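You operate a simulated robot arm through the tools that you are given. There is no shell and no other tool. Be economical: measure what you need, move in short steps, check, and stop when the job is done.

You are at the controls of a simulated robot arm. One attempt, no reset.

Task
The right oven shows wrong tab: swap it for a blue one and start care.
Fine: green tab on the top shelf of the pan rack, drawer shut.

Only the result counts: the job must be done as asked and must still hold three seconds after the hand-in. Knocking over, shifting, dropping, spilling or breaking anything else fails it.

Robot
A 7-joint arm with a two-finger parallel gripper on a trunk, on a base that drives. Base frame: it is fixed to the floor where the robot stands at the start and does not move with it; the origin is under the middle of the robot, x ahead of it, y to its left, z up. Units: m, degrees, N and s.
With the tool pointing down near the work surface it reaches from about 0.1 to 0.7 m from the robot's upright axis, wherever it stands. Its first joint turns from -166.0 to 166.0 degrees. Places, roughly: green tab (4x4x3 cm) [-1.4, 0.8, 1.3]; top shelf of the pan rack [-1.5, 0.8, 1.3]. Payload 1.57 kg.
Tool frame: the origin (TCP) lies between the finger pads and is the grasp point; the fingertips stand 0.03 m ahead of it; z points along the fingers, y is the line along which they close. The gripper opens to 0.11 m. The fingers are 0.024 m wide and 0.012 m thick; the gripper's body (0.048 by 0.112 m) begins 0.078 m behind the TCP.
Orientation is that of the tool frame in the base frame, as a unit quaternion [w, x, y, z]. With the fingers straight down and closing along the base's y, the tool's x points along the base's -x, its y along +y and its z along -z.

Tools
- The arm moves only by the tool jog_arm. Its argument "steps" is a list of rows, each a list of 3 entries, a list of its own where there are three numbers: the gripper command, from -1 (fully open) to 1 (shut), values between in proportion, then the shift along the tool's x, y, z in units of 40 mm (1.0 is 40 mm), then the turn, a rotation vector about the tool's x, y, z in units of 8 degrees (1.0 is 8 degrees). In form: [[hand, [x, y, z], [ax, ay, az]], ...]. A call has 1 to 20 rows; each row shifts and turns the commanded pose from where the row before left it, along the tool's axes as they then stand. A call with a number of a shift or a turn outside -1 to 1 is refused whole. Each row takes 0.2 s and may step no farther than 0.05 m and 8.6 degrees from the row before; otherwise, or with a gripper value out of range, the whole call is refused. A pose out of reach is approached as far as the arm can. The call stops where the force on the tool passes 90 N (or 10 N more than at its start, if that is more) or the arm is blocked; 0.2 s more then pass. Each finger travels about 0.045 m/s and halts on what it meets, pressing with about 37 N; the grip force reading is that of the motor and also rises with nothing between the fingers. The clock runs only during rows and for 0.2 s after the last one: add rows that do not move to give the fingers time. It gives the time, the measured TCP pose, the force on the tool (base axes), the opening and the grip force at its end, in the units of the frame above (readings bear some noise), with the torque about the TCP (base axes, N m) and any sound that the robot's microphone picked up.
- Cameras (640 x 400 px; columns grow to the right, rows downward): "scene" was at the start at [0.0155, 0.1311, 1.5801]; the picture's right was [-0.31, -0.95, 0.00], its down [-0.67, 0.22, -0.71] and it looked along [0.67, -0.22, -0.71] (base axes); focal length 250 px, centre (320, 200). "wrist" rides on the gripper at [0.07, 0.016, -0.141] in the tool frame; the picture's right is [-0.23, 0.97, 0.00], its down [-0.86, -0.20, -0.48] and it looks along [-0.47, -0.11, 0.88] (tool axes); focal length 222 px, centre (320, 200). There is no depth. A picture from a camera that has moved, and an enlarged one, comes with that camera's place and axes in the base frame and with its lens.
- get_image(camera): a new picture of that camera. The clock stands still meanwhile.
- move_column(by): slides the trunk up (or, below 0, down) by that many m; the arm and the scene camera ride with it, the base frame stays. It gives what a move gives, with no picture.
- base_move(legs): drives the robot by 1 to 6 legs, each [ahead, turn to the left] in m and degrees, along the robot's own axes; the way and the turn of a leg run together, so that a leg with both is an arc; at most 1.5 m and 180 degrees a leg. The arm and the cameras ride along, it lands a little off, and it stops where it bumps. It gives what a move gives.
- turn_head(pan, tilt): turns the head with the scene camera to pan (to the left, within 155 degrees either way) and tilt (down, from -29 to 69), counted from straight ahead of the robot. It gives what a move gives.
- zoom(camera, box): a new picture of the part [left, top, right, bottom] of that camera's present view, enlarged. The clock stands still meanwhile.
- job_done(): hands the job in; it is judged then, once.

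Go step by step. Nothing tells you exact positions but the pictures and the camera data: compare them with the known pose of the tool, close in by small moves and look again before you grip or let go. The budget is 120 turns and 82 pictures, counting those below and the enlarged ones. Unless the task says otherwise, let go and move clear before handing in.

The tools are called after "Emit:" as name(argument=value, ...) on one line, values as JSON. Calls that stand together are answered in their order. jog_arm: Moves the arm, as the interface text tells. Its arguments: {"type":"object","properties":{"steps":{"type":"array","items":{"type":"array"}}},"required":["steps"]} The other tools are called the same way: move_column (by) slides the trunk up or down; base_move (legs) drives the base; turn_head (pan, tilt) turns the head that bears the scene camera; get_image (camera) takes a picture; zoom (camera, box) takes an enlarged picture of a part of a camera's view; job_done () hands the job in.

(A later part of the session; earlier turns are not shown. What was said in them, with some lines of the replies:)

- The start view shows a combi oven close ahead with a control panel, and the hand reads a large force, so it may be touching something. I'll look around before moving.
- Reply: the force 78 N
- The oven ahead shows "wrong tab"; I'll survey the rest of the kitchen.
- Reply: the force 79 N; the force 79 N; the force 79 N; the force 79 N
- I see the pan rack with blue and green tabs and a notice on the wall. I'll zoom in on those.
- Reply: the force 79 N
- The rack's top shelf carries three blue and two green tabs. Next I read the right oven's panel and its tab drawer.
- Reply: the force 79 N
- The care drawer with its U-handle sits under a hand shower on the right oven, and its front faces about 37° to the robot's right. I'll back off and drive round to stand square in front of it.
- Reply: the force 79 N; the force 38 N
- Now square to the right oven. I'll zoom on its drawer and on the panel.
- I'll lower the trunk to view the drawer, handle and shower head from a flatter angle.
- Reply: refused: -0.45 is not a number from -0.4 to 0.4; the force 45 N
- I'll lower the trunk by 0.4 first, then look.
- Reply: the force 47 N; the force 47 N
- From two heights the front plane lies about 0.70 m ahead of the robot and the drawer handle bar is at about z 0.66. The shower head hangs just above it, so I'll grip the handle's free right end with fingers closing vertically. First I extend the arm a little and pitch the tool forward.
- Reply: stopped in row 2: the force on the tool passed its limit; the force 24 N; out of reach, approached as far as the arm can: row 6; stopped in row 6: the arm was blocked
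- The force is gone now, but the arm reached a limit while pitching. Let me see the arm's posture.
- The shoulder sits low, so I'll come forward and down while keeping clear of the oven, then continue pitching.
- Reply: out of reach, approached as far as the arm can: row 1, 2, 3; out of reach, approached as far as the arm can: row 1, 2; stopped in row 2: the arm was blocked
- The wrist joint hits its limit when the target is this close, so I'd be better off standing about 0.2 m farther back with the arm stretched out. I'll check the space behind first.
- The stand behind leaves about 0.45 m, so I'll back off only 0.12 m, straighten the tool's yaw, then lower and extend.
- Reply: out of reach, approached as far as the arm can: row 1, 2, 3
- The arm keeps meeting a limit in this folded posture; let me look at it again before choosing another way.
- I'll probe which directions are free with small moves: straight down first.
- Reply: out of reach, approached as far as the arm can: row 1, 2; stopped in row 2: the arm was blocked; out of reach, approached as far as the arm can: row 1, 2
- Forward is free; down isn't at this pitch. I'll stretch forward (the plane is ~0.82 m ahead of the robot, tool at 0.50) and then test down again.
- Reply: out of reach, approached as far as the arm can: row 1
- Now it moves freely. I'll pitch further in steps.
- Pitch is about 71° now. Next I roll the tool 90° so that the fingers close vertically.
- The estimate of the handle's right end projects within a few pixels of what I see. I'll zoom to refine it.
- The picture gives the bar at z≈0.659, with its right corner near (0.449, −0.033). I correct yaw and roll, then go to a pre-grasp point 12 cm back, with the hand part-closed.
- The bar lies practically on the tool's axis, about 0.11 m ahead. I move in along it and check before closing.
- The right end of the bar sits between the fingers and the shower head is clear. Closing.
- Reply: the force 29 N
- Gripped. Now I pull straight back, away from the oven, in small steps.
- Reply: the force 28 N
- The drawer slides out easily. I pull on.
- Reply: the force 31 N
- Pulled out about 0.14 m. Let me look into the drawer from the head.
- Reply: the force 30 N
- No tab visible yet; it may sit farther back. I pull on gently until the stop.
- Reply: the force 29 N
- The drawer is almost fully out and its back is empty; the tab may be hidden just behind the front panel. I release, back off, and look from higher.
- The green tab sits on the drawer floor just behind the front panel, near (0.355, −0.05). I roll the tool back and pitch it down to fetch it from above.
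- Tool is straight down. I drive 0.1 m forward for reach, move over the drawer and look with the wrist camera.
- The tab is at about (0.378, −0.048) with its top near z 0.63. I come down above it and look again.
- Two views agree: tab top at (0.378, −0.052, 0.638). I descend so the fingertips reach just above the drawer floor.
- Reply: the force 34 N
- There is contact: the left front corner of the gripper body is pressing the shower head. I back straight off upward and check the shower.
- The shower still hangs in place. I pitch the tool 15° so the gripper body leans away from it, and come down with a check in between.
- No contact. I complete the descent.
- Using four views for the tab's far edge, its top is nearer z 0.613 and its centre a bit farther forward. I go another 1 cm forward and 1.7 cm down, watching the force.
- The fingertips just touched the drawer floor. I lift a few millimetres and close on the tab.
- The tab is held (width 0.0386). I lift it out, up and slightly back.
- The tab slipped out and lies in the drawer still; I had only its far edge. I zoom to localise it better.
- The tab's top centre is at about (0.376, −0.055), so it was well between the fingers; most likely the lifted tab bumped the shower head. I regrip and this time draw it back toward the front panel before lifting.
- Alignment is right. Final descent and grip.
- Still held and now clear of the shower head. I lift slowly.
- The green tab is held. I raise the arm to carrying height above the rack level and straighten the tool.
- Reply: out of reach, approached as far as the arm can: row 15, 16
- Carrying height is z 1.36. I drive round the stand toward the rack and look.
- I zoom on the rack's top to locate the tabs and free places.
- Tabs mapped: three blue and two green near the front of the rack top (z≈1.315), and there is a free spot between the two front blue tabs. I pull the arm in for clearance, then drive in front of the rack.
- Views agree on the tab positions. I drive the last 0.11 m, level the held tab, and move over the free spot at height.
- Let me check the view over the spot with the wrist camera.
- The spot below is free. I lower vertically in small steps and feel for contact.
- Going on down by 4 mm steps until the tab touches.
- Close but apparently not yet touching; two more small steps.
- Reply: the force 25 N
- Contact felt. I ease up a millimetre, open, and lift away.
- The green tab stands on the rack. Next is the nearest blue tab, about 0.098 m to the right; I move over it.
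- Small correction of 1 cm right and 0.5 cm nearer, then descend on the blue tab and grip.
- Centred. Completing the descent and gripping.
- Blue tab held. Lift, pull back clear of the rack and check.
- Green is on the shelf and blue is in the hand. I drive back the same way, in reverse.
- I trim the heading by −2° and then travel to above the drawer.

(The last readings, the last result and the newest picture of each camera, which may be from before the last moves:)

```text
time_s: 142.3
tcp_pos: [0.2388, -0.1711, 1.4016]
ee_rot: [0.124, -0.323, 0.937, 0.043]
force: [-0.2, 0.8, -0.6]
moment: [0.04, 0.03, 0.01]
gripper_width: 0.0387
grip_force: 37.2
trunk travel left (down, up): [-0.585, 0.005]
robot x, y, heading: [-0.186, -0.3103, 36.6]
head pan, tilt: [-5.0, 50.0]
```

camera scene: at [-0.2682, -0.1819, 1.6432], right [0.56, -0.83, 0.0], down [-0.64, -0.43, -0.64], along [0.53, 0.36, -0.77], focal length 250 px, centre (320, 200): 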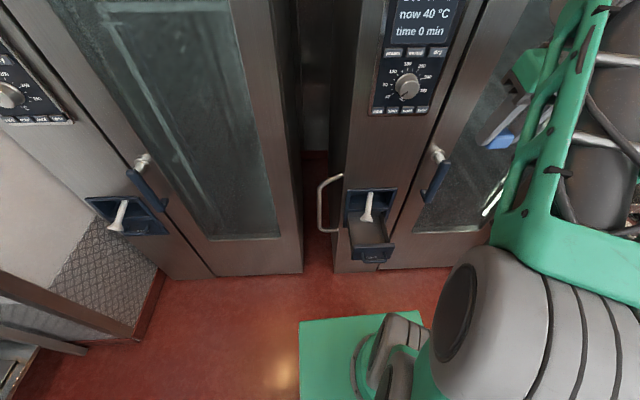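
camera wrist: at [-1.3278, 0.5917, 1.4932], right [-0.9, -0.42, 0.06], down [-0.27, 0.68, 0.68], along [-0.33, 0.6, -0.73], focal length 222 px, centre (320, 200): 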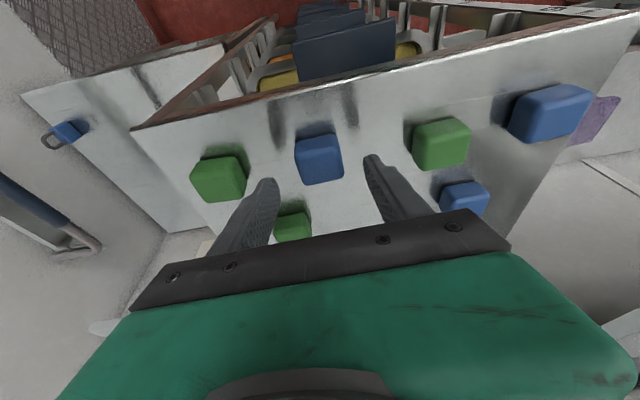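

Lower the column slightly and bring the tab down above the drawer.

Emit:
move_column(by=-0.07)

Emit:
jog_arm(steps=[[1, [-0.02, 0.023, 0.985], [0, 0, 0]], [1, [-0.02, 0.023, 0.985], [0, 0, 0]], [1, [-0.02, 0.023, 0.985], [0, 0, 0]], [1, [-0.02, 0.023, 0.985], [0, 0, 0]], [1, [-0.02, 0.023, 0.985], [0, 0, 0]], [1, [-0.02, 0.023, 0.985], [0, 0, 0]], [1, [-0.02, 0.023, 0.985], [0, 0, 0]], [1, [-0.02, 0.023, 0.985], [0, 0, 0]], [1, [-0.02, 0.023, 0.985], [0, 0, 0]], [1, [-0.02, 0.023, 0.985], [0, 0, 0]], [1, [-0.02, 0.023, 0.985], [0, 0, 0]], [1, [-0.02, 0.023, 0.985], [0, 0, 0]], [1, [-0.02, 0.023, 0.985], [0, 0, 0]]])

Emit:
get_image(camera="wrist")

```text
time_s: 143.4
tcp_pos: [0.2375, -0.1714, 1.332]
ee_rot: [0.125, -0.322, 0.937, 0.043]
force: [-0.7, -0.3, -1.0]
moment: [0.04, -0.03, -0.02]
gripper_width: 0.0391
grip_force: 37.1
trunk travel left (down, up): [-0.515, 0.075]
robot x, y, heading: [-0.1895, -0.3099, 36.7]
head pan, tilt: [-5.0, 50.0]
```

```text
time_s: 146.2
tcp_pos: [0.285, -0.1274, 1.1411]
ee_rot: [0.12, -0.323, 0.938, 0.041]
force: [0.3, 0.0, -0.4]
moment: [-0.01, -0.02, -0.01]
gripper_width: 0.0388
grip_force: 37.1
out of reach, approached as far as the arm can: row 6, 7, 8, 9, 10, 11, 12, 13
trunk travel left (down, up): [-0.515, 0.075]
robot x, y, heading: [-0.1848, -0.3063, 36.4]
head pan, tilt: [-5.0, 50.0]
```

```text
21 pictures are left
camera wrist: at [0.1951, -0.1779, 1.2592], right [-0.43, 0.9, 0.06], down [0.68, 0.28, 0.68], along [0.6, 0.33, -0.73], focal length 222 px, centre (320, 200)
```

wrist: 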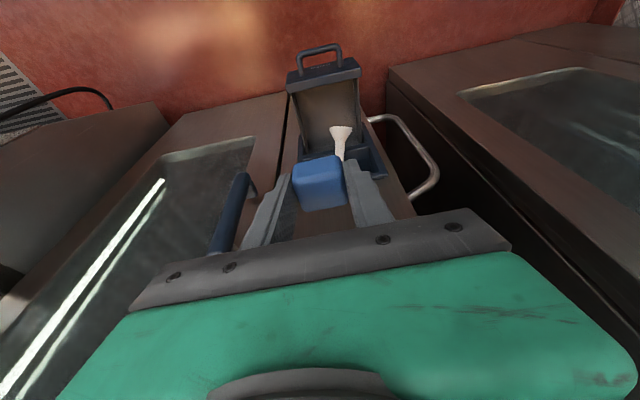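

The arm hit a joint limit at z 1.14; stretching forward relaxed it earlier. I test a small forward-up move to see where the command stands.

Emit:
jog_arm(steps=[[1, [-0.6, 0, -0.2], [0, 0, 0]]])

```text
time_s: 146.6
tcp_pos: [0.3005, -0.1129, 1.1532]
ee_rot: [0.123, -0.323, 0.937, 0.043]
force: [-0.4, 0.2, -1.5]
moment: [0.03, 0.0, 0.03]
gripper_width: 0.0387
grip_force: 37.1
trunk travel left (down, up): [-0.515, 0.075]
robot x, y, heading: [-0.182, -0.3093, 36.3]
head pan, tilt: [-5.0, 50.0]
```

The command follows the measured pose. Forward first, then down.

Emit:
jog_arm(steps=[[1, [-0.84, 0.03, 0.226], [0, 0, 0]], [1, [-0.84, 0.03, 0.226], [0, 0, 0]], [1, [0.2, 0, 0.75], [0, 0, 0]], [1, [0.2, 0, 0.75], [0, 0, 0]], [1, [0.2, 0, 0.75], [0, 0, 0]]])

```text
time_s: 147.8
tcp_pos: [0.3787, -0.0607, 1.1383]
ee_rot: [0.116, -0.322, 0.939, 0.04]
force: [0.8, -0.2, -0.2]
moment: [0.01, 0.01, 0.0]
gripper_width: 0.0388
grip_force: 36.6
out of reach, approached as far as the arm can: row 3, 4, 5
trunk travel left (down, up): [-0.515, 0.075]
robot x, y, heading: [-0.1856, -0.3094, 36.7]
head pan, tilt: [-5.0, 50.0]
```

Down is blocked in this arm posture, so I'll descend with the trunk instead. First align above the drop point.

Emit:
jog_arm(steps=[[1, [0.3, 0.09, -0.13], [0, 0, 0]], [1, [0.3, 0.09, -0.13], [0, 0, 0]], [1, [0, 0, 0], [0, 0, 0]]])

Emit:
move_column(by=-0.32)

Emit:
get_image(camera="wrist")

```text
time_s: 148.6
tcp_pos: [0.3531, -0.0703, 1.15]
ee_rot: [0.122, -0.322, 0.938, 0.042]
force: [-0.2, -0.3, 0.1]
moment: [0.03, -0.01, -0.03]
gripper_width: 0.0388
grip_force: 37.4
out of reach, approached as far as the arm can: row 1
trunk travel left (down, up): [-0.515, 0.075]
robot x, y, heading: [-0.1867, -0.3079, 36.6]
head pan, tilt: [-5.0, 50.0]
```

```text
time_s: 151.7
tcp_pos: [0.3535, -0.0711, 0.8299]
ee_rot: [0.121, -0.323, 0.938, 0.042]
force: [0.7, -0.2, 0.9]
moment: [-0.01, 0.06, 0.02]
gripper_width: 0.039
grip_force: 37.1
trunk travel left (down, up): [-0.195, 0.395]
robot x, y, heading: [-0.188, -0.309, 36.7]
head pan, tilt: [-5.0, 50.0]
```

```text
20 pictures are left
camera wrist: at [0.2634, -0.122, 0.9495], right [-0.43, 0.9, 0.06], down [0.68, 0.28, 0.68], along [0.6, 0.33, -0.73], focal length 222 px, centre (320, 200)
```

wrist: 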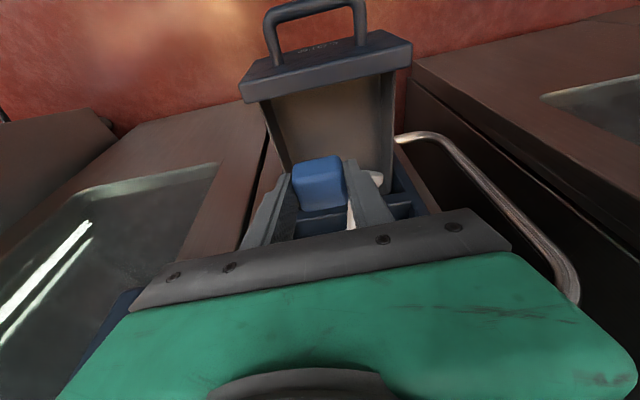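

Position matches the earlier lift-out line. I lower by the trunk to just above the drawer floor.

Emit:
move_column(by=-0.14)

Emit:
move_column(by=-0.05)

```text
time_s: 153.4
tcp_pos: [0.3541, -0.0704, 0.6905]
ee_rot: [0.121, -0.323, 0.938, 0.042]
force: [0.1, -0.2, -0.8]
moment: [0.02, 0.01, -0.01]
gripper_width: 0.0388
grip_force: 36.9
trunk travel left (down, up): [-0.055, 0.535]
robot x, y, heading: [-0.1911, -0.3105, 36.7]
head pan, tilt: [-5.0, 50.0]
```

```text
time_s: 154.3
tcp_pos: [0.3543, -0.0716, 0.6419]
ee_rot: [0.123, -0.323, 0.937, 0.043]
force: [10.1, 6.9, 10.7]
moment: [-0.26, 1.1, -0.4]
gripper_width: 0.0387
grip_force: 37.2
trunk travel left (down, up): [-0.005, 0.585]
robot x, y, heading: [-0.1839, -0.3083, 36.7]
head pan, tilt: [-5.0, 50.0]
```

The gripper body touches the top of the drawer front. I lift a little, go 1.5 cm forward and come down again.

Emit:
jog_arm(steps=[[1, [-0.06, 0, -0.24], [0, 0, 0]], [1, [-0.36, 0, 0.1], [0, 0, 0]], [1, [0.05, 0, 0.18], [0, 0, 0]], [1, [0.05, 0, 0.18], [0, 0, 0]]])

```text
time_s: 155.3
tcp_pos: [0.3665, -0.0625, 0.6352]
ee_rot: [0.118, -0.323, 0.938, 0.04]
force: [0.2, -0.1, -1.1]
moment: [-0.02, 0.01, -0.01]
gripper_width: 0.0388
grip_force: 37.2
trunk travel left (down, up): [-0.005, 0.585]
robot x, y, heading: [-0.1838, -0.3065, 36.5]
head pan, tilt: [-5.0, 50.0]
```

Just above the floor and free of contact. I release and lift out.

Emit:
jog_arm(steps=[[0.0, [0, 0, 0], [0, 0, 0]], [-0.2, [0, 0, 0], [0, 0, 0]], [-0.2, [0, 0, 0], [0, 0, 0]], [-0.2, [-0.13, 0, -0.48], [0, 0, 0]], [-0.2, [-0.13, 0, -0.48], [0, 0, 0]], [-0.2, [-0.13, 0, -0.48], [0, 0, 0]], [-0.2, [-0.06, 0, -0.6], [0, 0, 0]], [-0.2, [-0.06, 0, -0.6], [0, 0, 0]], [-0.2, [0, 0, -0.7], [0, 0, 0]], [-0.2, [0, 0, -0.7], [0, 0, 0]]])

Emit:
get_image(camera="wrist")

```text
time_s: 157.5
tcp_pos: [0.3486, -0.075, 0.7966]
ee_rot: [0.121, -0.323, 0.938, 0.042]
force: [-0.6, -0.6, -0.4]
moment: [0.02, -0.01, 0.03]
gripper_width: 0.0662
grip_force: 0.0
trunk travel left (down, up): [-0.005, 0.585]
robot x, y, heading: [-0.1885, -0.3098, 36.5]
head pan, tilt: [-5.0, 50.0]
```

```text
19 pictures are left
camera wrist: at [0.2587, -0.125, 0.9153], right [-0.43, 0.9, 0.06], down [0.68, 0.28, 0.68], along [0.6, 0.33, -0.73], focal length 222 px, centre (320, 200)
```

wrist: 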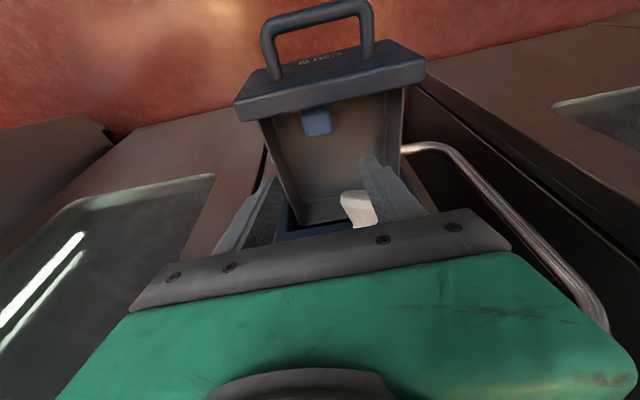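

The blue tab lies in the drawer. To shut it I'll regrip the handle as before: drive back 0.12 m, pitch the tool forward and roll it.

Emit:
base_move(legs=[[-0.12, 0]])

Emit:
jog_arm(steps=[[-0.2, [-0.3, 0, -0.9], [0, 0, 0]], [-0.2, [-0.9, 0, -0.1], [0, 0, 0]], [-0.2, [0, 0, 0], [0, -1, 0]], [-0.2, [0, 0, 0], [0, -1, 0]], [-0.2, [0, 0, 0], [0, -1, 0]], [-0.2, [0, 0, 0], [0, -1, 0]]])

```text
time_s: 158.8
tcp_pos: [0.2526, -0.1435, 0.7969]
ee_rot: [0.12, -0.324, 0.937, 0.042]
force: [0.3, 0.2, 0.8]
moment: [0.0, 0.01, 0.06]
gripper_width: 0.0662
grip_force: 0.1
trunk travel left (down, up): [-0.005, 0.585]
robot x, y, heading: [-0.2797, -0.3821, 36.5]
head pan, tilt: [-5.0, 50.0]
```

```text
time_s: 159.4
tcp_pos: [0.2679, -0.1321, 0.873]
ee_rot: [0.159, -0.323, 0.932, 0.041]
force: [28.7, 14.8, -20.4]
moment: [-0.68, 0.65, -0.39]
gripper_width: 0.066
grip_force: 0.0
out of reach, approached as far as the arm can: row 2, 3
trunk travel left (down, up): [-0.005, 0.585]
robot x, y, heading: [-0.2822, -0.3797, 36.4]
head pan, tilt: [-5.0, 50.0]
stopped in row 3: the force on the tool passed its limit (the readings are from after the stop); the commanded pose is now the measured one
```

That force is the wrist touching the arm's own link, as at the very start. I move forward and down to unfold, then pitch.

Emit:
jog_arm(steps=[[-0.2, [-0.4, 0, 0.5], [0, 0, 0]], [-0.2, [-0.4, 0, 0.6], [0, 0, 0]], [-0.2, [-0.6, 0, 0.3], [0, 0, 0]], [-0.2, [-0.7, 0, 0.2], [0, 0, 0]]])

```text
time_s: 160.4
tcp_pos: [0.3183, -0.0938, 0.8027]
ee_rot: [0.153, -0.324, 0.932, 0.042]
force: [0.3, 0.5, 0.2]
moment: [0.01, 0.0, -0.01]
gripper_width: 0.066
grip_force: 0.1
out of reach, approached as far as the arm can: row 1, 2, 3, 4
trunk travel left (down, up): [-0.005, 0.585]
robot x, y, heading: [-0.284, -0.3788, 36.8]
head pan, tilt: [-5.0, 50.0]
```

Emit:
jog_arm(steps=[[-0.2, [0, 0, 0], [0, -1, 0]], [-0.2, [0, 0, 0], [0, -1, 0]], [-0.2, [0, 0, 0], [0, -1, 0]], [-0.2, [0, 0, 0], [0, -1, 0]]])

```text
time_s: 161.4
tcp_pos: [0.3324, -0.0874, 0.8502]
ee_rot: [0.39, -0.302, 0.861, 0.125]
force: [0.4, 0.9, -0.2]
moment: [-0.01, -0.03, 0.04]
gripper_width: 0.0661
grip_force: 0.1
out of reach, approached as far as the arm can: row 3, 4
trunk travel left (down, up): [-0.005, 0.585]
robot x, y, heading: [-0.2805, -0.3832, 36.5]
head pan, tilt: [-5.0, 50.0]
```

Emit:
jog_arm(steps=[[-0.2, [0, 0, 0], [0, -1, 0]], [-0.2, [0, 0, 0], [0, -1, 0]], [-0.2, [0, 0, 0], [0, -1, 0]]])

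Emit:
get_image(camera="wrist")

```text
time_s: 162.2
tcp_pos: [0.3313, -0.0875, 0.8499]
ee_rot: [0.39, -0.302, 0.861, 0.125]
force: [-0.5, 0.0, 0.3]
moment: [0.0, 0.01, 0.01]
gripper_width: 0.066
grip_force: 0.0
out of reach, approached as far as the arm can: row 1, 2, 3
trunk travel left (down, up): [-0.005, 0.585]
robot x, y, heading: [-0.2828, -0.3824, 36.6]
head pan, tilt: [-5.0, 50.0]
```

```text
18 pictures are left
camera wrist: at [0.2027, -0.1678, 0.8923], right [-0.48, 0.86, 0.15], down [0.28, -0.01, 0.96], along [0.83, 0.51, -0.23], focal length 222 px, centre (320, 200)
```

wrist: 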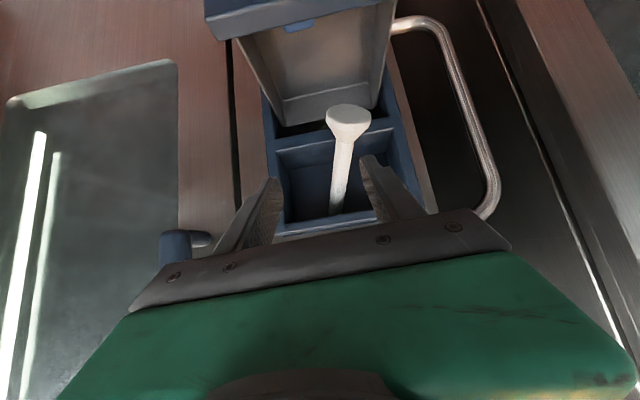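

A joint limit again; forward motion freed it before, so I raise the trunk clear of the shower and repeat that.

Emit:
move_column(by=0.2)

Emit:
jog_arm(steps=[[-0.2, [-0.7, 0, 0.7], [0, 0, 0]], [-0.2, [-0.6, 0, 0.6], [0, 0, 0]], [-0.2, [0.6, 0, 0.6], [0, 0, 0]], [-0.2, [0.6, 0, 0.6], [0, 0, 0]], [-0.2, [0.6, 0, 0.6], [0, 0, 0]]])

```text
time_s: 164.4
tcp_pos: [0.3316, -0.0877, 1.0493]
ee_rot: [0.39, -0.302, 0.861, 0.125]
force: [-0.7, -0.2, 0.6]
moment: [0.01, -0.02, -0.01]
gripper_width: 0.0663
grip_force: 0.1
trunk travel left (down, up): [-0.205, 0.385]
robot x, y, heading: [-0.2813, -0.3781, 36.8]
head pan, tilt: [-5.0, 50.0]
```

```text
time_s: 165.6
tcp_pos: [0.3425, -0.0834, 1.0252]
ee_rot: [0.372, -0.305, 0.869, 0.118]
force: [-0.7, -0.2, -0.8]
moment: [-0.01, 0.0, 0.01]
gripper_width: 0.0661
grip_force: 0.0
out of reach, approached as far as the arm can: row 1, 2, 3, 4, 5
trunk travel left (down, up): [-0.205, 0.385]
robot x, y, heading: [-0.2796, -0.3859, 36.6]
head pan, tilt: [-5.0, 50.0]
```

Emit:
turn_head(pan=-30, tilt=40)

Emit:
get_image(camera="scene")

```text
time_s: 166.5
tcp_pos: [0.3407, -0.0831, 1.0261]
ee_rot: [0.373, -0.304, 0.869, 0.118]
force: [-0.3, -0.5, -0.8]
moment: [-0.03, 0.0, -0.01]
gripper_width: 0.0658
grip_force: 0.1
trunk travel left (down, up): [-0.205, 0.385]
robot x, y, heading: [-0.283, -0.3844, 36.9]
head pan, tilt: [-30.0, 40.0]
```

```text
17 pictures are left
camera scene: at [-0.3403, -0.2807, 1.2773], right [0.12, -0.99, 0.0], down [-0.64, -0.08, -0.77], along [0.76, 0.09, -0.64], focal length 250 px, centre (320, 200)
```

scene: 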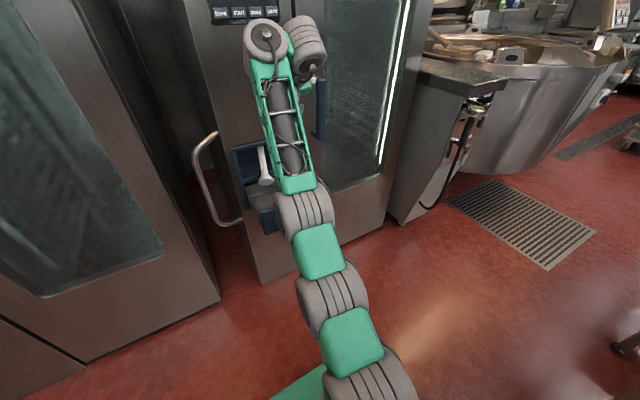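

The arm is in a stretched-forearm posture unlike the one that worked earlier. I try going slightly up, where the joint limit relaxed before.

Emit:
jog_arm(steps=[[-0.2, [-0.6, 0, -0.6], [0, 0, 0]], [-0.2, [-0.6, 0, -0.6], [0, 0, 0]]])

Emit:
jog_arm(steps=[[-0.2, [0, 0, 0], [0, -0.8, 0]], [-0.2, [0, 0, 0], [0, -0.8, 0]]])

```text
time_s: 167.1
tcp_pos: [0.3284, -0.0873, 1.0902]
ee_rot: [0.389, -0.302, 0.861, 0.124]
force: [0.6, 0.0, 0.4]
moment: [0.03, -0.01, -0.01]
gripper_width: 0.0662
grip_force: 0.0
out of reach, approached as far as the arm can: row 1
trunk travel left (down, up): [-0.205, 0.385]
robot x, y, heading: [-0.2825, -0.3814, 36.8]
head pan, tilt: [-30.0, 40.0]
```

```text
time_s: 167.7
tcp_pos: [0.3239, -0.0885, 1.0826]
ee_rot: [0.404, -0.299, 0.855, 0.128]
force: [0.6, -0.1, 0.8]
moment: [0.03, 0.0, 0.02]
gripper_width: 0.0661
grip_force: 0.0
out of reach, approached as far as the arm can: row 1, 2
trunk travel left (down, up): [-0.205, 0.385]
robot x, y, heading: [-0.2832, -0.3801, 36.7]
head pan, tilt: [-30.0, 40.0]
```

Emit:
jog_arm(steps=[[-0.2, [0, 0.7, 0], [0, 0, 0]], [-0.2, [0, 0.7, 0], [0, 0, 0]], [-0.2, [0, 0.7, 0], [0, 0, 0]], [-0.2, [0.5, 0, 0.5], [0, 0, 0]], [-0.2, [0.5, 0, 0.5], [0, 0, 0]]])

```text
time_s: 168.9
tcp_pos: [0.2977, -0.0092, 1.0548]
ee_rot: [0.397, -0.3, 0.858, 0.125]
force: [-0.3, 1.5, -0.2]
moment: [0.0, 0.01, 0.01]
gripper_width: 0.0662
grip_force: 0.1
out of reach, approached as far as the arm can: row 2, 3, 4, 5
trunk travel left (down, up): [-0.205, 0.385]
robot x, y, heading: [-0.2836, -0.3821, 36.7]
head pan, tilt: [-30.0, 40.0]
```

I pull back a little from full stretch and test down and pitch again.

Emit:
jog_arm(steps=[[-0.2, [0.5, 0, -0.56], [0, 0, 0]], [-0.2, [0.5, 0, -0.56], [0, 0, 0]]])

Emit:
jog_arm(steps=[[-0.2, [0.5, 0, 0.45], [0, 0, 0]], [-0.2, [0.5, 0, 0.45], [0, 0, 0]]])

```text
time_s: 169.5
tcp_pos: [0.2875, -0.0235, 1.0825]
ee_rot: [0.403, -0.3, 0.855, 0.128]
force: [0.6, 0.2, -0.7]
moment: [0.0, 0.0, 0.01]
gripper_width: 0.0658
grip_force: 0.0
out of reach, approached as far as the arm can: row 1, 2
trunk travel left (down, up): [-0.205, 0.385]
robot x, y, heading: [-0.2845, -0.3787, 36.7]
head pan, tilt: [-30.0, 40.0]
```

```text
time_s: 170.1
tcp_pos: [0.3003, -0.0141, 1.0568]
ee_rot: [0.398, -0.299, 0.858, 0.124]
force: [0.2, -0.4, 0.5]
moment: [-0.04, 0.03, 0.0]
gripper_width: 0.0656
grip_force: 0.0
out of reach, approached as far as the arm can: row 1, 2
trunk travel left (down, up): [-0.205, 0.385]
robot x, y, heading: [-0.2856, -0.3811, 36.8]
head pan, tilt: [-30.0, 40.0]
```

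The limit behaves as it did the first time before the forward move freed it, so I'll retract the arm to where that worked (about 0.46 m out) and repeat the same sequence.

Emit:
jog_arm(steps=[[-0.2, [0.6, -0.2, -0.6], [0, 0, 0]], [-0.2, [0.6, -0.2, -0.6], [0, 0, 0]], [-0.2, [0.6, -0.2, -0.6], [0, 0, 0]], [-0.2, [0.6, -0.2, -0.6], [0, 0, 0]], [-0.2, [0.6, 0, -0.6], [0, 0, 0]], [-0.2, [0.6, 0, -0.6], [0, 0, 0]]])

Emit:
get_image(camera="scene")

```text
time_s: 171.5
tcp_pos: [0.2677, -0.1225, 1.1418]
ee_rot: [0.403, -0.299, 0.855, 0.127]
force: [0.6, 0.7, -0.4]
moment: [-0.05, 0.03, 0.0]
gripper_width: 0.0657
grip_force: 0.1
out of reach, approached as far as the arm can: row 1, 2, 3, 4, 5, 6
trunk travel left (down, up): [-0.205, 0.385]
robot x, y, heading: [-0.2855, -0.3805, 36.6]
head pan, tilt: [-30.0, 40.0]
```

```text
16 pictures are left
camera scene: at [-0.3402, -0.2806, 1.2773], right [0.12, -0.99, 0.0], down [-0.64, -0.07, -0.77], along [0.76, 0.09, -0.64], focal length 250 px, centre (320, 200)
```

scene: 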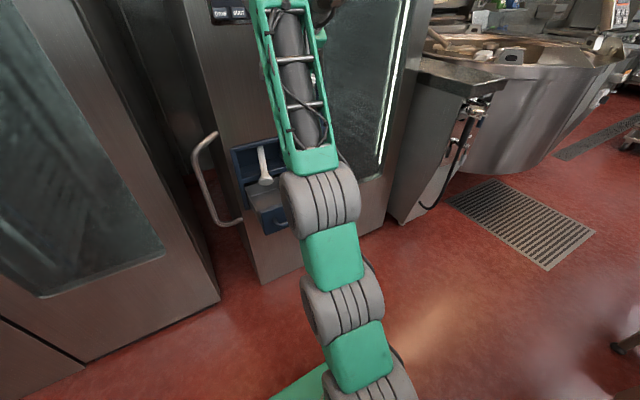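

The upper arm is now stretched in-plane. I fold the arm back to the compact posture it had at the start (tool down, ~0.4 m out), from which the first attempt succeeded.

Emit:
jog_arm(steps=[[-0.2, [0.5, 0.1, -0.2], [0, 1, 0]], [-0.2, [0.6, 0.1, -0.1], [0, 1, 0]], [-0.2, [0.6, 0.1, 0.1], [0, 1, 0]], [-0.2, [0.7, 0, 0.2], [0, 1, 0]], [-0.2, [0.7, 0, 0.2], [0, 1, 0]], [-0.2, [0.5, 0, 0.2], [0, 0, 0]], [-0.2, [0.5, 0, 0.2], [0, 0, 0]]])

Emit:
get_image(camera="scene")

```text
time_s: 173.1
tcp_pos: [0.1508, -0.1987, 1.0431]
ee_rot: [0.087, -0.325, 0.941, 0.018]
force: [-0.3, -0.1, -0.8]
moment: [-0.01, 0.0, 0.01]
gripper_width: 0.0662
grip_force: 0.1
trunk travel left (down, up): [-0.205, 0.385]
robot x, y, heading: [-0.28, -0.382, 36.4]
head pan, tilt: [-30.0, 40.0]
```

```text
15 pictures are left
camera scene: at [-0.3403, -0.2807, 1.2774], right [0.12, -0.99, 0.0], down [-0.64, -0.07, -0.77], along [0.76, 0.09, -0.64], focal length 250 px, centre (320, 200)
```

scene: 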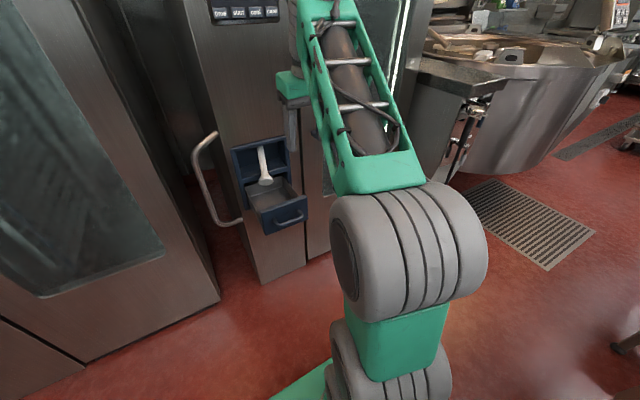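

No limit flagged now. I test going down from here.

Emit:
jog_arm(steps=[[-0.2, [0.1, 0, 0.7], [0, 0, 0]], [-0.2, [0.1, 0, 0.7], [0, 0, 0]], [-0.2, [0.1, 0, 0.7], [0, 0, 0]], [-0.2, [0.1, 0, 0.7], [0, 0, 0]], [-0.2, [0.1, 0, 0.7], [0, 0, 0]], [-0.2, [0.1, 0, 0.7], [0, 0, 0]]])

```text
time_s: 174.5
tcp_pos: [0.1602, -0.2013, 0.8746]
ee_rot: [0.089, -0.326, 0.941, 0.018]
force: [0.2, -0.7, 0.6]
moment: [-0.02, 0.01, 0.0]
gripper_width: 0.0661
grip_force: 0.1
trunk travel left (down, up): [-0.205, 0.385]
robot x, y, heading: [-0.2809, -0.3804, 36.5]
head pan, tilt: [-30.0, 40.0]
```

Down is free here. A bit lower still, then pitch forward.

Emit:
jog_arm(steps=[[-0.2, [0.1, 0, 0.7], [0, 0, 0]], [-0.2, [0.1, 0, 0.7], [0, 0, 0]], [-0.2, [-0.2, 0, 0], [0, -1, 0]], [-0.2, [-0.2, 0, 0], [0, -1, 0]], [-0.2, [-0.2, 0, 0], [0, -1, 0]], [-0.2, [-0.2, 0, 0], [0, -1, 0]]])

```text
time_s: 175.9
tcp_pos: [0.1251, -0.1916, 1.0231]
ee_rot: [0.332, -0.309, 0.885, 0.102]
force: [0.3, 0.0, -0.1]
moment: [-0.01, 0.03, -0.01]
gripper_width: 0.0662
grip_force: 0.0
out of reach, approached as far as the arm can: row 3, 4, 5, 6
trunk travel left (down, up): [-0.205, 0.385]
robot x, y, heading: [-0.284, -0.382, 36.6]
head pan, tilt: [-30.0, 40.0]
```

This is the same state as before the first success (0.44 m out, pitch 40°). I now repeat the forward sequence.

Emit:
jog_arm(steps=[[-0.2, [-0.6, 0, 0.5], [0, 0, 0]], [-0.2, [-0.6, 0, 0.5], [0, 0, 0]], [-0.2, [-0.7, 0, 0.6], [0, 0, 0]], [-0.2, [-0.7, 0, 0.6], [0, 0, 0]], [-0.2, [-0.7, 0, 0.6], [0, 0, 0]]])

Emit:
jog_arm(steps=[[-0.2, [0.45, 0, 0.55], [0, 0, 0]], [-0.2, [0.45, 0, 0.55], [0, 0, 0]]])

```text
time_s: 177.1
tcp_pos: [0.1943, -0.0804, 1.0675]
ee_rot: [0.365, -0.3, 0.877, 0.083]
force: [-0.8, 0.1, 0.5]
moment: [-0.09, 0.0, -0.02]
gripper_width: 0.0662
grip_force: 0.1
out of reach, approached as far as the arm can: row 1, 2, 3, 4, 5
trunk travel left (down, up): [-0.205, 0.385]
robot x, y, heading: [-0.2823, -0.3807, 36.6]
head pan, tilt: [-30.0, 40.0]
```

```text
time_s: 177.7
tcp_pos: [0.2019, -0.0825, 1.0082]
ee_rot: [0.365, -0.301, 0.877, 0.084]
force: [-0.8, -0.2, 0.6]
moment: [0.0, -0.01, -0.01]
gripper_width: 0.066
grip_force: 0.1
trunk travel left (down, up): [-0.205, 0.385]
robot x, y, heading: [-0.2821, -0.3829, 36.6]
head pan, tilt: [-30.0, 40.0]
```

Freed. Pitching forward now.

Emit:
jog_arm(steps=[[-0.2, [0, 0, 0], [0, -1, 0]], [-0.2, [0, 0, 0], [0, -1, 0]], [-0.2, [0, 0, 0], [0, -1, 0]], [-0.2, [0, 0, 0], [0, -0.5, 0]]])

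```text
time_s: 178.3
tcp_pos: [0.2268, -0.0468, 0.8805]
ee_rot: [0.385, -0.313, 0.86, 0.121]
force: [-0.4, 0.2, 0.5]
moment: [-0.02, 0.03, -0.02]
gripper_width: 0.0661
grip_force: 0.1
trunk travel left (down, up): [-0.205, 0.385]
robot x, y, heading: [-0.2866, -0.3807, 36.6]
head pan, tilt: [-30.0, 40.0]
stopped in row 3: the arm was blocked; the commanded pose is now the measured one
```

Emit:
jog_arm(steps=[[-0.2, [0, 0, 0], [0, -1, 0]], [-0.2, [0, 0, 0], [0, -1, 0]]])

Emit:
get_image(camera="scene")

```text
time_s: 179.0
tcp_pos: [0.2227, -0.0293, 0.7846]
ee_rot: [0.417, -0.313, 0.838, 0.159]
force: [-0.2, 0.7, -0.3]
moment: [-0.03, 0.0, -0.01]
gripper_width: 0.0661
grip_force: 0.2
trunk travel left (down, up): [-0.205, 0.385]
robot x, y, heading: [-0.2816, -0.3816, 36.8]
head pan, tilt: [-30.0, 40.0]
stopped in row 2: the arm was blocked; the commanded pose is now the measured one
```

```text
14 pictures are left
camera scene: at [-0.3318, -0.2759, 1.2756], right [0.12, -0.99, 0.0], down [-0.64, -0.08, -0.76], along [0.76, 0.09, -0.65], focal length 250 px, centre (320, 200)
```

scene: 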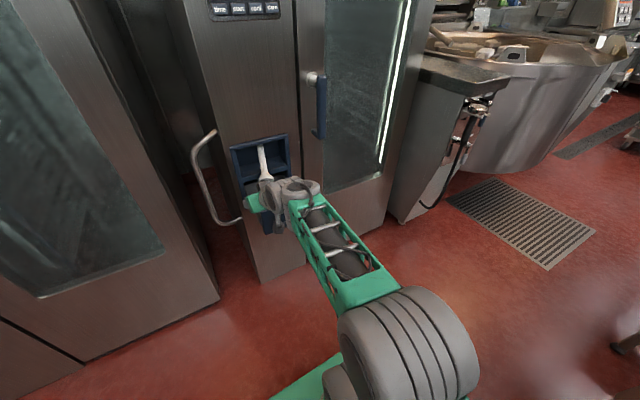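

The arm is now in the good posture (forearm forward). I lift slightly and go back-right to in front of the handle, clear of everything.

Emit:
jog_arm(steps=[[-0.2, [-0.6, 0, -0.45], [0, 0, 0]], [-0.2, [0.2, -0.5, -0.6], [0, 0, 0]], [-0.2, [0.3, -0.7, -0.4], [0, 0, 0]], [-0.2, [0.3, -0.7, -0.4], [0, 0, 0]], [-0.2, [0.3, -0.7, -0.4], [0, 0, 0]], [-0.2, [0.3, -0.2, -0.4], [0, 0, 0]]])

```text
time_s: 180.4
tcp_pos: [0.2129, -0.1867, 0.8323]
ee_rot: [0.426, -0.313, 0.834, 0.16]
force: [-0.4, -0.3, 0.7]
moment: [0.01, -0.01, 0.03]
gripper_width: 0.0661
grip_force: 0.0
trunk travel left (down, up): [-0.205, 0.385]
robot x, y, heading: [-0.2846, -0.3793, 36.5]
head pan, tilt: [-30.0, 40.0]
```

Free. Pitch to ~71° and roll 90°.

Emit:
jog_arm(steps=[[-0.2, [0, 0, 0], [0, -1, 0]], [-0.2, [0, 0, 0], [0, -1, 0]], [-0.2, [0, 0, 0], [0, -0.2, 0]]])

Emit:
jog_arm(steps=[[0.0, [0, 0, 0], [0, 0, 1]], [0.27, [0, 0, 0], [0, 0, 1]], [0.27, [0, 0, 0], [0, 0, 1]], [0.27, [0, 0, 0], [0, 0, 1]], [0.27, [0, 0, 0], [0, 0, 1]], [0.27, [0, 0, 0], [0, 0, 1]], [0.27, [0, 0, 0], [0, 0, 1]], [0.27, [0, 0, 0], [0, 0, 1]], [0.27, [0, 0, 0], [0, 0, 1]], [0.27, [0, 0, 0], [0, 0, 1]], [0.27, [0, 0, 0], [0, 0, 1]], [0.27, [0, 0, 0], [0, 0, 0.25]]])

```text
time_s: 181.2
tcp_pos: [0.2132, -0.1861, 0.8328]
ee_rot: [0.548, -0.284, 0.76, 0.206]
force: [-0.3, -0.3, -0.8]
moment: [-0.01, 0.0, 0.04]
gripper_width: 0.0659
grip_force: 0.2
trunk travel left (down, up): [-0.205, 0.385]
robot x, y, heading: [-0.2852, -0.3796, 36.8]
head pan, tilt: [-30.0, 40.0]
```

```text
time_s: 183.8
tcp_pos: [0.212, -0.1853, 0.8345]
ee_rot: [0.241, 0.337, 0.738, 0.532]
force: [-0.1, 0.3, 0.2]
moment: [0.0, -0.01, -0.01]
gripper_width: 0.0401
grip_force: 0.0
trunk travel left (down, up): [-0.205, 0.385]
robot x, y, heading: [-0.2841, -0.3804, 36.7]
head pan, tilt: [-30.0, 40.0]
```

Yaw trim, then down to the pre-grasp point in front of the handle, and check.

Emit:
jog_arm(steps=[[0.27, [0, 0, 0], [0, -0.545, 0.18]], [0.27, [-0.042, -0.68, 0.12], [0, 0, 0]], [0.27, [-0.042, -0.68, 0.12], [0, 0, 0]], [0.27, [-0.042, -0.68, 0.12], [0, 0, 0]], [0.27, [-0.042, -0.68, 0.12], [0, 0, 0]], [0.27, [-0.042, -0.68, 0.12], [0, 0, 0]]])

Emit:
get_image(camera="wrist")

```text
time_s: 185.2
tcp_pos: [0.2005, -0.2046, 0.6978]
ee_rot: [0.262, 0.366, 0.724, 0.523]
force: [-0.4, 0.1, 0.2]
moment: [0.0, 0.0, 0.02]
gripper_width: 0.04
grip_force: 0.0
trunk travel left (down, up): [-0.205, 0.385]
robot x, y, heading: [-0.2825, -0.3818, 36.7]
head pan, tilt: [-30.0, 40.0]
```

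```text
13 pictures are left
camera wrist: at [0.0559, -0.2264, 0.7573], right [0.38, 0.0, 0.92], down [0.09, -0.99, -0.04], along [0.92, 0.1, -0.38], focal length 222 px, centre (320, 200)
```

wrist: 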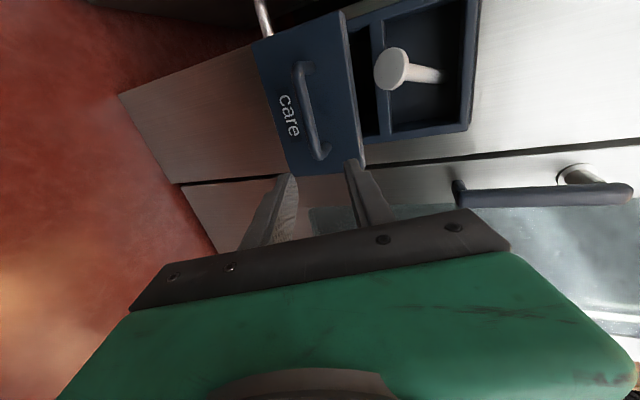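

Aligned much as in the first grasp. I move in and grip the handle.

Emit:
jog_arm(steps=[[0.27, [0.05, 0, 0.61], [0, 0, 0]], [0.27, [0.05, 0, 0.61], [0, 0, 0]], [0.27, [0.05, 0, 0.61], [0, 0, 0]], [0.27, [0, 0, 0.61], [0, 0, 0]], [0.27, [0, 0, 0], [0, 0, 0]]])

Emit:
get_image(camera="wrist")

```text
time_s: 186.4
tcp_pos: [0.2743, -0.1442, 0.6666]
ee_rot: [0.263, 0.365, 0.724, 0.523]
force: [0.4, -0.1, 0.0]
moment: [-0.02, -0.01, 0.01]
gripper_width: 0.04
grip_force: 0.1
trunk travel left (down, up): [-0.205, 0.385]
robot x, y, heading: [-0.2823, -0.3788, 36.6]
head pan, tilt: [-30.0, 40.0]
```

```text
12 pictures are left
camera wrist: at [0.1294, -0.1656, 0.7259], right [0.38, 0.0, 0.92], down [0.09, -0.99, -0.04], along [0.92, 0.1, -0.38], focal length 222 px, centre (320, 200)
```

wrist: 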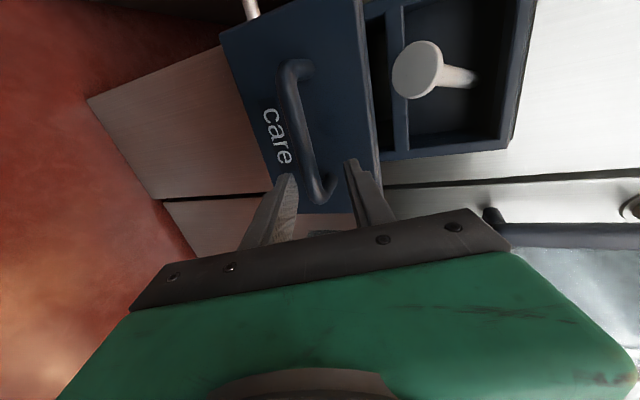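

Grip and push the drawer in.

Emit:
jog_arm(steps=[[1, [0, 0, 0], [0, 0, 0]], [1, [0, 0, 0], [0, 0, 0]], [1, [0, 0, 0], [0, 0, 0]], [1, [0, 0.16, 0.47], [0, 0, 0]], [1, [0, 0.16, 0.47], [0, 0, 0]], [1, [0, 0.16, 0.47], [0, 0, 0]], [1, [0, 0.16, 0.47], [0, 0, 0]], [1, [0, 0.16, 0.47], [0, 0, 0]], [1, [0, 0.16, 0.47], [0, 0, 0]], [1, [0, 0.16, 0.47], [0, 0, 0]], [1, [0, 0.16, 0.47], [0, 0, 0]]])

```text
time_s: 188.8
tcp_pos: [0.4013, -0.0485, 0.6623]
ee_rot: [0.26, 0.366, 0.726, 0.521]
force: [2.6, -3.1, -26.5]
moment: [-0.47, 0.09, 0.19]
gripper_width: 0.0143
grip_force: 31.2
trunk travel left (down, up): [-0.205, 0.385]
robot x, y, heading: [-0.2862, -0.3832, 37.0]
head pan, tilt: [-30.0, 40.0]
```

Emit:
jog_arm(steps=[[1, [0, 0.16, 0.47], [0, 0, 0]], [1, [0, 0.12, 0.36], [0, 0, 0]], [1, [0, 0.08, 0.24], [0, 0, 0]]])

Emit:
get_image(camera="wrist")

```text
time_s: 189.6
tcp_pos: [0.4332, -0.0233, 0.6576]
ee_rot: [0.258, 0.367, 0.727, 0.519]
force: [-28.8, -11.1, -19.6]
moment: [-0.52, -0.07, 0.33]
gripper_width: 0.0138
grip_force: 30.5
trunk travel left (down, up): [-0.205, 0.385]
robot x, y, heading: [-0.2839, -0.3805, 36.7]
head pan, tilt: [-30.0, 40.0]
```

```text
11 pictures are left
camera wrist: at [0.2895, -0.0451, 0.7195], right [0.4, 0.0, 0.92], down [0.1, -0.99, -0.04], along [0.91, 0.1, -0.39], focal length 222 px, centre (320, 200)
```

wrist: 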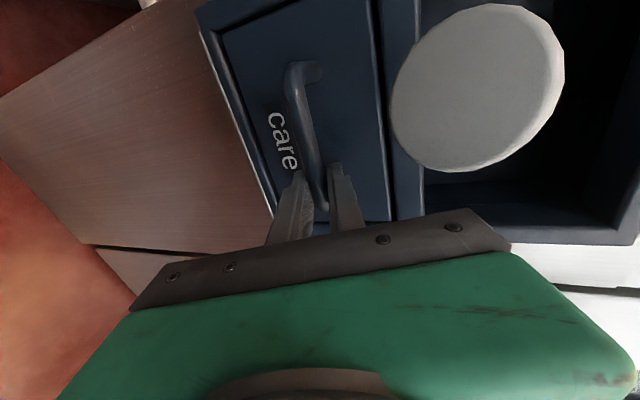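

The drawer is flush and at its stop. I release, back away, and raise the trunk to the panel.

Emit:
jog_arm(steps=[[0.27, [0, 0, 0], [0, 0, 0]], [0.27, [0, 0, 0], [0, 0, 0]], [0.27, [0, 0, 0], [0, 0, 0]], [0.27, [0, 0, -0.8], [0, 0, 0]], [0.27, [0, 0, -0.8], [0, 0, 0]], [0.27, [0, 0, -0.8], [0, 0, 0]], [0.27, [0, 0, -0.8], [0, 0, 0]], [1, [0, 0, -0.8], [0, 0, 0]], [1, [0, 0, 0], [0, 0, 0]], [1, [0, 0, 0], [0, 0, 0]]])

Emit:
move_column(by=0.38)

Emit:
get_image(camera="wrist")

```text
time_s: 191.8
tcp_pos: [0.313, -0.1101, 0.7157]
ee_rot: [0.262, 0.366, 0.724, 0.522]
force: [-0.8, 0.4, 0.7]
moment: [-0.06, -0.01, 0.03]
gripper_width: 0.0
grip_force: 16.8
trunk travel left (down, up): [-0.205, 0.385]
robot x, y, heading: [-0.2807, -0.382, 36.6]
head pan, tilt: [-30.0, 40.0]
```

```text
time_s: 195.4
tcp_pos: [0.3133, -0.1107, 1.0955]
ee_rot: [0.263, 0.366, 0.724, 0.522]
force: [-1.1, -0.6, -0.9]
moment: [-0.01, 0.0, 0.0]
gripper_width: 0.0
grip_force: 21.5
trunk travel left (down, up): [-0.585, 0.005]
robot x, y, heading: [-0.2834, -0.3843, 36.6]
head pan, tilt: [-30.0, 40.0]
```

```text
10 pictures are left
camera wrist: at [0.1688, -0.1318, 1.1556], right [0.38, 0.0, 0.92], down [0.09, -0.99, -0.04], along [0.92, 0.1, -0.38], focal length 222 px, centre (320, 200)
```

wrist: 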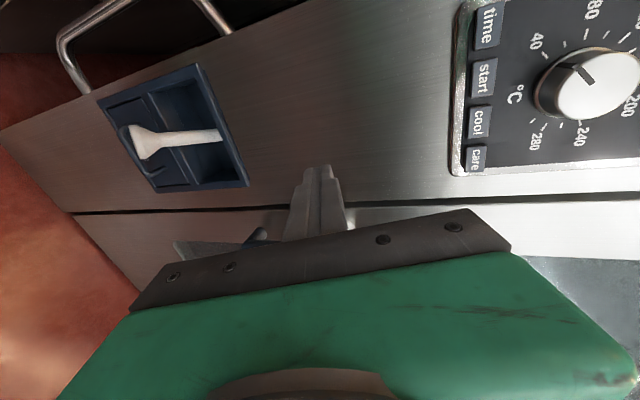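

The "care" button is at about (0.508, −0.048, 1.233). With closed fingers I go to a point in front of it and check.

Emit:
jog_arm(steps=[[1, [-0.328, 0.654, -0.218], [0, 0, 0]], [1, [-0.328, 0.654, -0.218], [0, 0, 0]], [1, [-0.328, 0.654, -0.218], [0, 0, 0]], [1, [-0.328, 0.654, -0.218], [0, 0, 0]], [1, [-0.328, 0.654, -0.218], [0, 0, 0]], [1, [0, 0.28, 0.83], [0, 0, 0]], [1, [0, 0.28, 0.83], [0, 0, 0]]])

Emit:
get_image(camera="wrist")

```text
time_s: 197.1
tcp_pos: [0.4122, -0.1195, 1.2341]
ee_rot: [0.263, 0.366, 0.724, 0.522]
force: [0.6, 0.4, 0.3]
moment: [0.01, -0.01, 0.01]
gripper_width: 0.0
grip_force: 22.1
trunk travel left (down, up): [-0.585, 0.005]
robot x, y, heading: [-0.2833, -0.3785, 36.7]
head pan, tilt: [-30.0, 40.0]
```

```text
9 pictures are left
camera wrist: at [0.2676, -0.1405, 1.294], right [0.38, 0.0, 0.92], down [0.09, -0.99, -0.04], along [0.92, 0.1, -0.38], focal length 222 px, centre (320, 200)
```

wrist: 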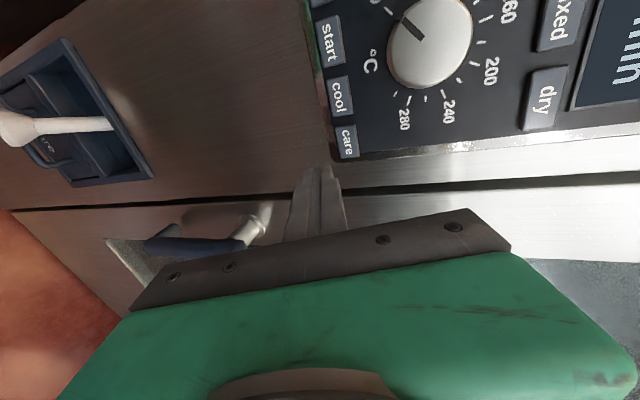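

Aligned. I advance slowly toward the button, watching force and sound.

Emit:
jog_arm(steps=[[1, [0.1, 0.16, 0.474], [0, 0, 0]], [1, [0, 0.16, 0.474], [0, 0, 0]], [1, [0, 0.16, 0.474], [0, 0, 0]], [1, [0, 0.04, 0.12], [0, 0, 0]], [1, [0, 0.04, 0.12], [0, 0, 0]]])

```text
time_s: 198.2
tcp_pos: [0.4639, -0.0757, 1.2345]
ee_rot: [0.262, 0.366, 0.724, 0.523]
force: [-0.3, -0.8, 0.9]
moment: [0.02, -0.03, -0.01]
gripper_width: 0.0001
grip_force: 21.0
trunk travel left (down, up): [-0.585, 0.005]
robot x, y, heading: [-0.2835, -0.3819, 36.7]
head pan, tilt: [-30.0, 40.0]
```

Emit:
jog_arm(steps=[[1, [0, 0.03, 0.095], [0, 0, 0]], [1, [0, 0.03, 0.095], [0, 0, 0]], [1, [0, 0.03, 0.095], [0, 0, 0]]])

Emit:
zoom(camera="wrist", box=[240, 90, 440, 215])

```text
time_s: 199.1
tcp_pos: [0.4722, -0.0694, 1.2333]
ee_rot: [0.263, 0.366, 0.724, 0.523]
force: [-1.8, -2.7, 0.0]
moment: [-0.01, -0.04, -0.02]
gripper_width: 0.0
grip_force: 21.4
trunk travel left (down, up): [-0.585, 0.005]
robot x, y, heading: [-0.2826, -0.3839, 36.6]
head pan, tilt: [-30.0, 40.0]
heard: click
```

```text
3.20 times, centred on (340, 152) of wrist
camera zoom: at [0.3276, -0.0913, 1.2938], right [0.38, 0.0, 0.92], down [0.09, -0.99, -0.04], along [0.92, 0.1, -0.38], focal length 711 px, centre (256, 352)
```

zoom: 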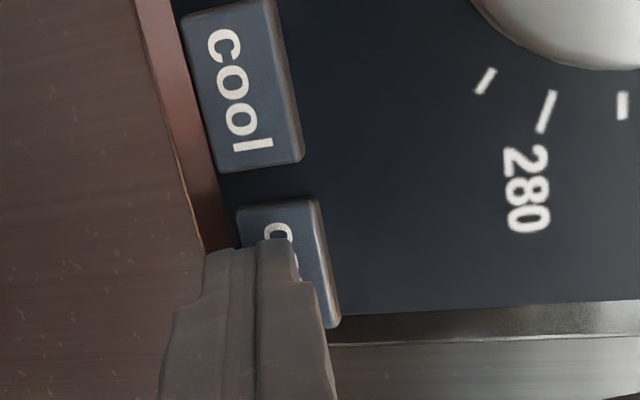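

Click heard on the care button. I back off and read the display.

Emit:
jog_arm(steps=[[1, [0, -0.2, -0.6], [0, 0, 0]], [1, [0, -0.25, -0.75], [0, 0, 0]], [1, [0, -0.25, -0.75], [0, 0, 0]], [1, [0, -0.25, -0.75], [0, 0, 0]]])

Emit:
turn_head(pan=-5, tilt=25)

Emit:
get_image(camera="scene")

```text
time_s: 200.1
tcp_pos: [0.3739, -0.1407, 1.2356]
ee_rot: [0.263, 0.366, 0.724, 0.523]
force: [-0.8, 0.1, 0.1]
moment: [-0.01, -0.01, -0.03]
gripper_width: 0.0
grip_force: 21.1
trunk travel left (down, up): [-0.585, 0.005]
robot x, y, heading: [-0.2802, -0.3823, 36.6]
head pan, tilt: [-30.0, 40.0]
```

```text
time_s: 200.9
tcp_pos: [0.3758, -0.1387, 1.2334]
ee_rot: [0.263, 0.366, 0.724, 0.522]
force: [0.3, 0.6, -0.3]
moment: [0.04, 0.0, -0.02]
gripper_width: 0.0003
grip_force: 21.4
trunk travel left (down, up): [-0.585, 0.005]
robot x, y, heading: [-0.2862, -0.3808, 36.6]
head pan, tilt: [-5.0, 25.0]
```

```text
7 pictures are left
camera scene: at [-0.3462, -0.2424, 1.6806], right [0.52, -0.85, 0.0], down [-0.36, -0.22, -0.91], along [0.77, 0.47, -0.42], focal length 250 px, centre (320, 200)
```

scene: 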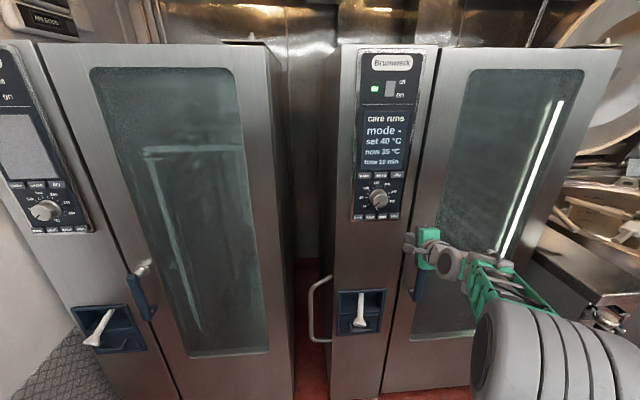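

The display reads "care runs". One last zoom on the drawer and shower.

Emit:
zoom(camera="scene", box=[310, 270, 420, 350])

Emit:
zoom(camera="scene", box=[340, 90, 440, 230])

```text
5.00 times, centred on (365, 310) of scene
camera zoom: at [-0.3462, -0.2424, 1.6806], right [0.52, -0.85, 0.0], down [-0.36, -0.22, -0.91], along [0.77, 0.47, -0.42], focal length 1247 px, centre (95, -350)
```

zoom: 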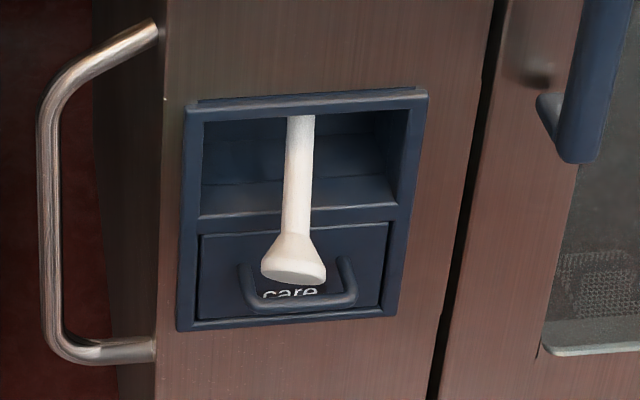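

```text
2.86 times, centred on (390, 160) of scene
camera zoom: at [-0.3462, -0.2424, 1.6806], right [0.52, -0.85, 0.0], down [-0.36, -0.22, -0.91], along [0.77, 0.47, -0.42], focal length 713 px, centre (120, 314)
```

zoom: 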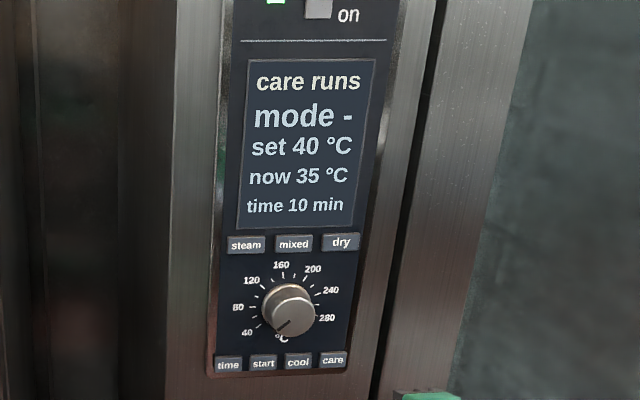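

The drawer is shut, the shower hangs in place and the care programme runs; the green tab is on the rack's top shelf and the hand is clear.

Emit:
job_done()

```text
The job is handed in.
```

The right oven's display now reads "care runs": I swapped its green tab for a blue one, shut the drawer and pressed the care button. The green tab is on the top shelf of the pan rack.

While I was fetching the green tab, the gripper pressed briefly (about 30 N) against the hand shower above the drawer, and on the first try the tab slipped back into the drawer. In the last pictures the shower hangs where it was.
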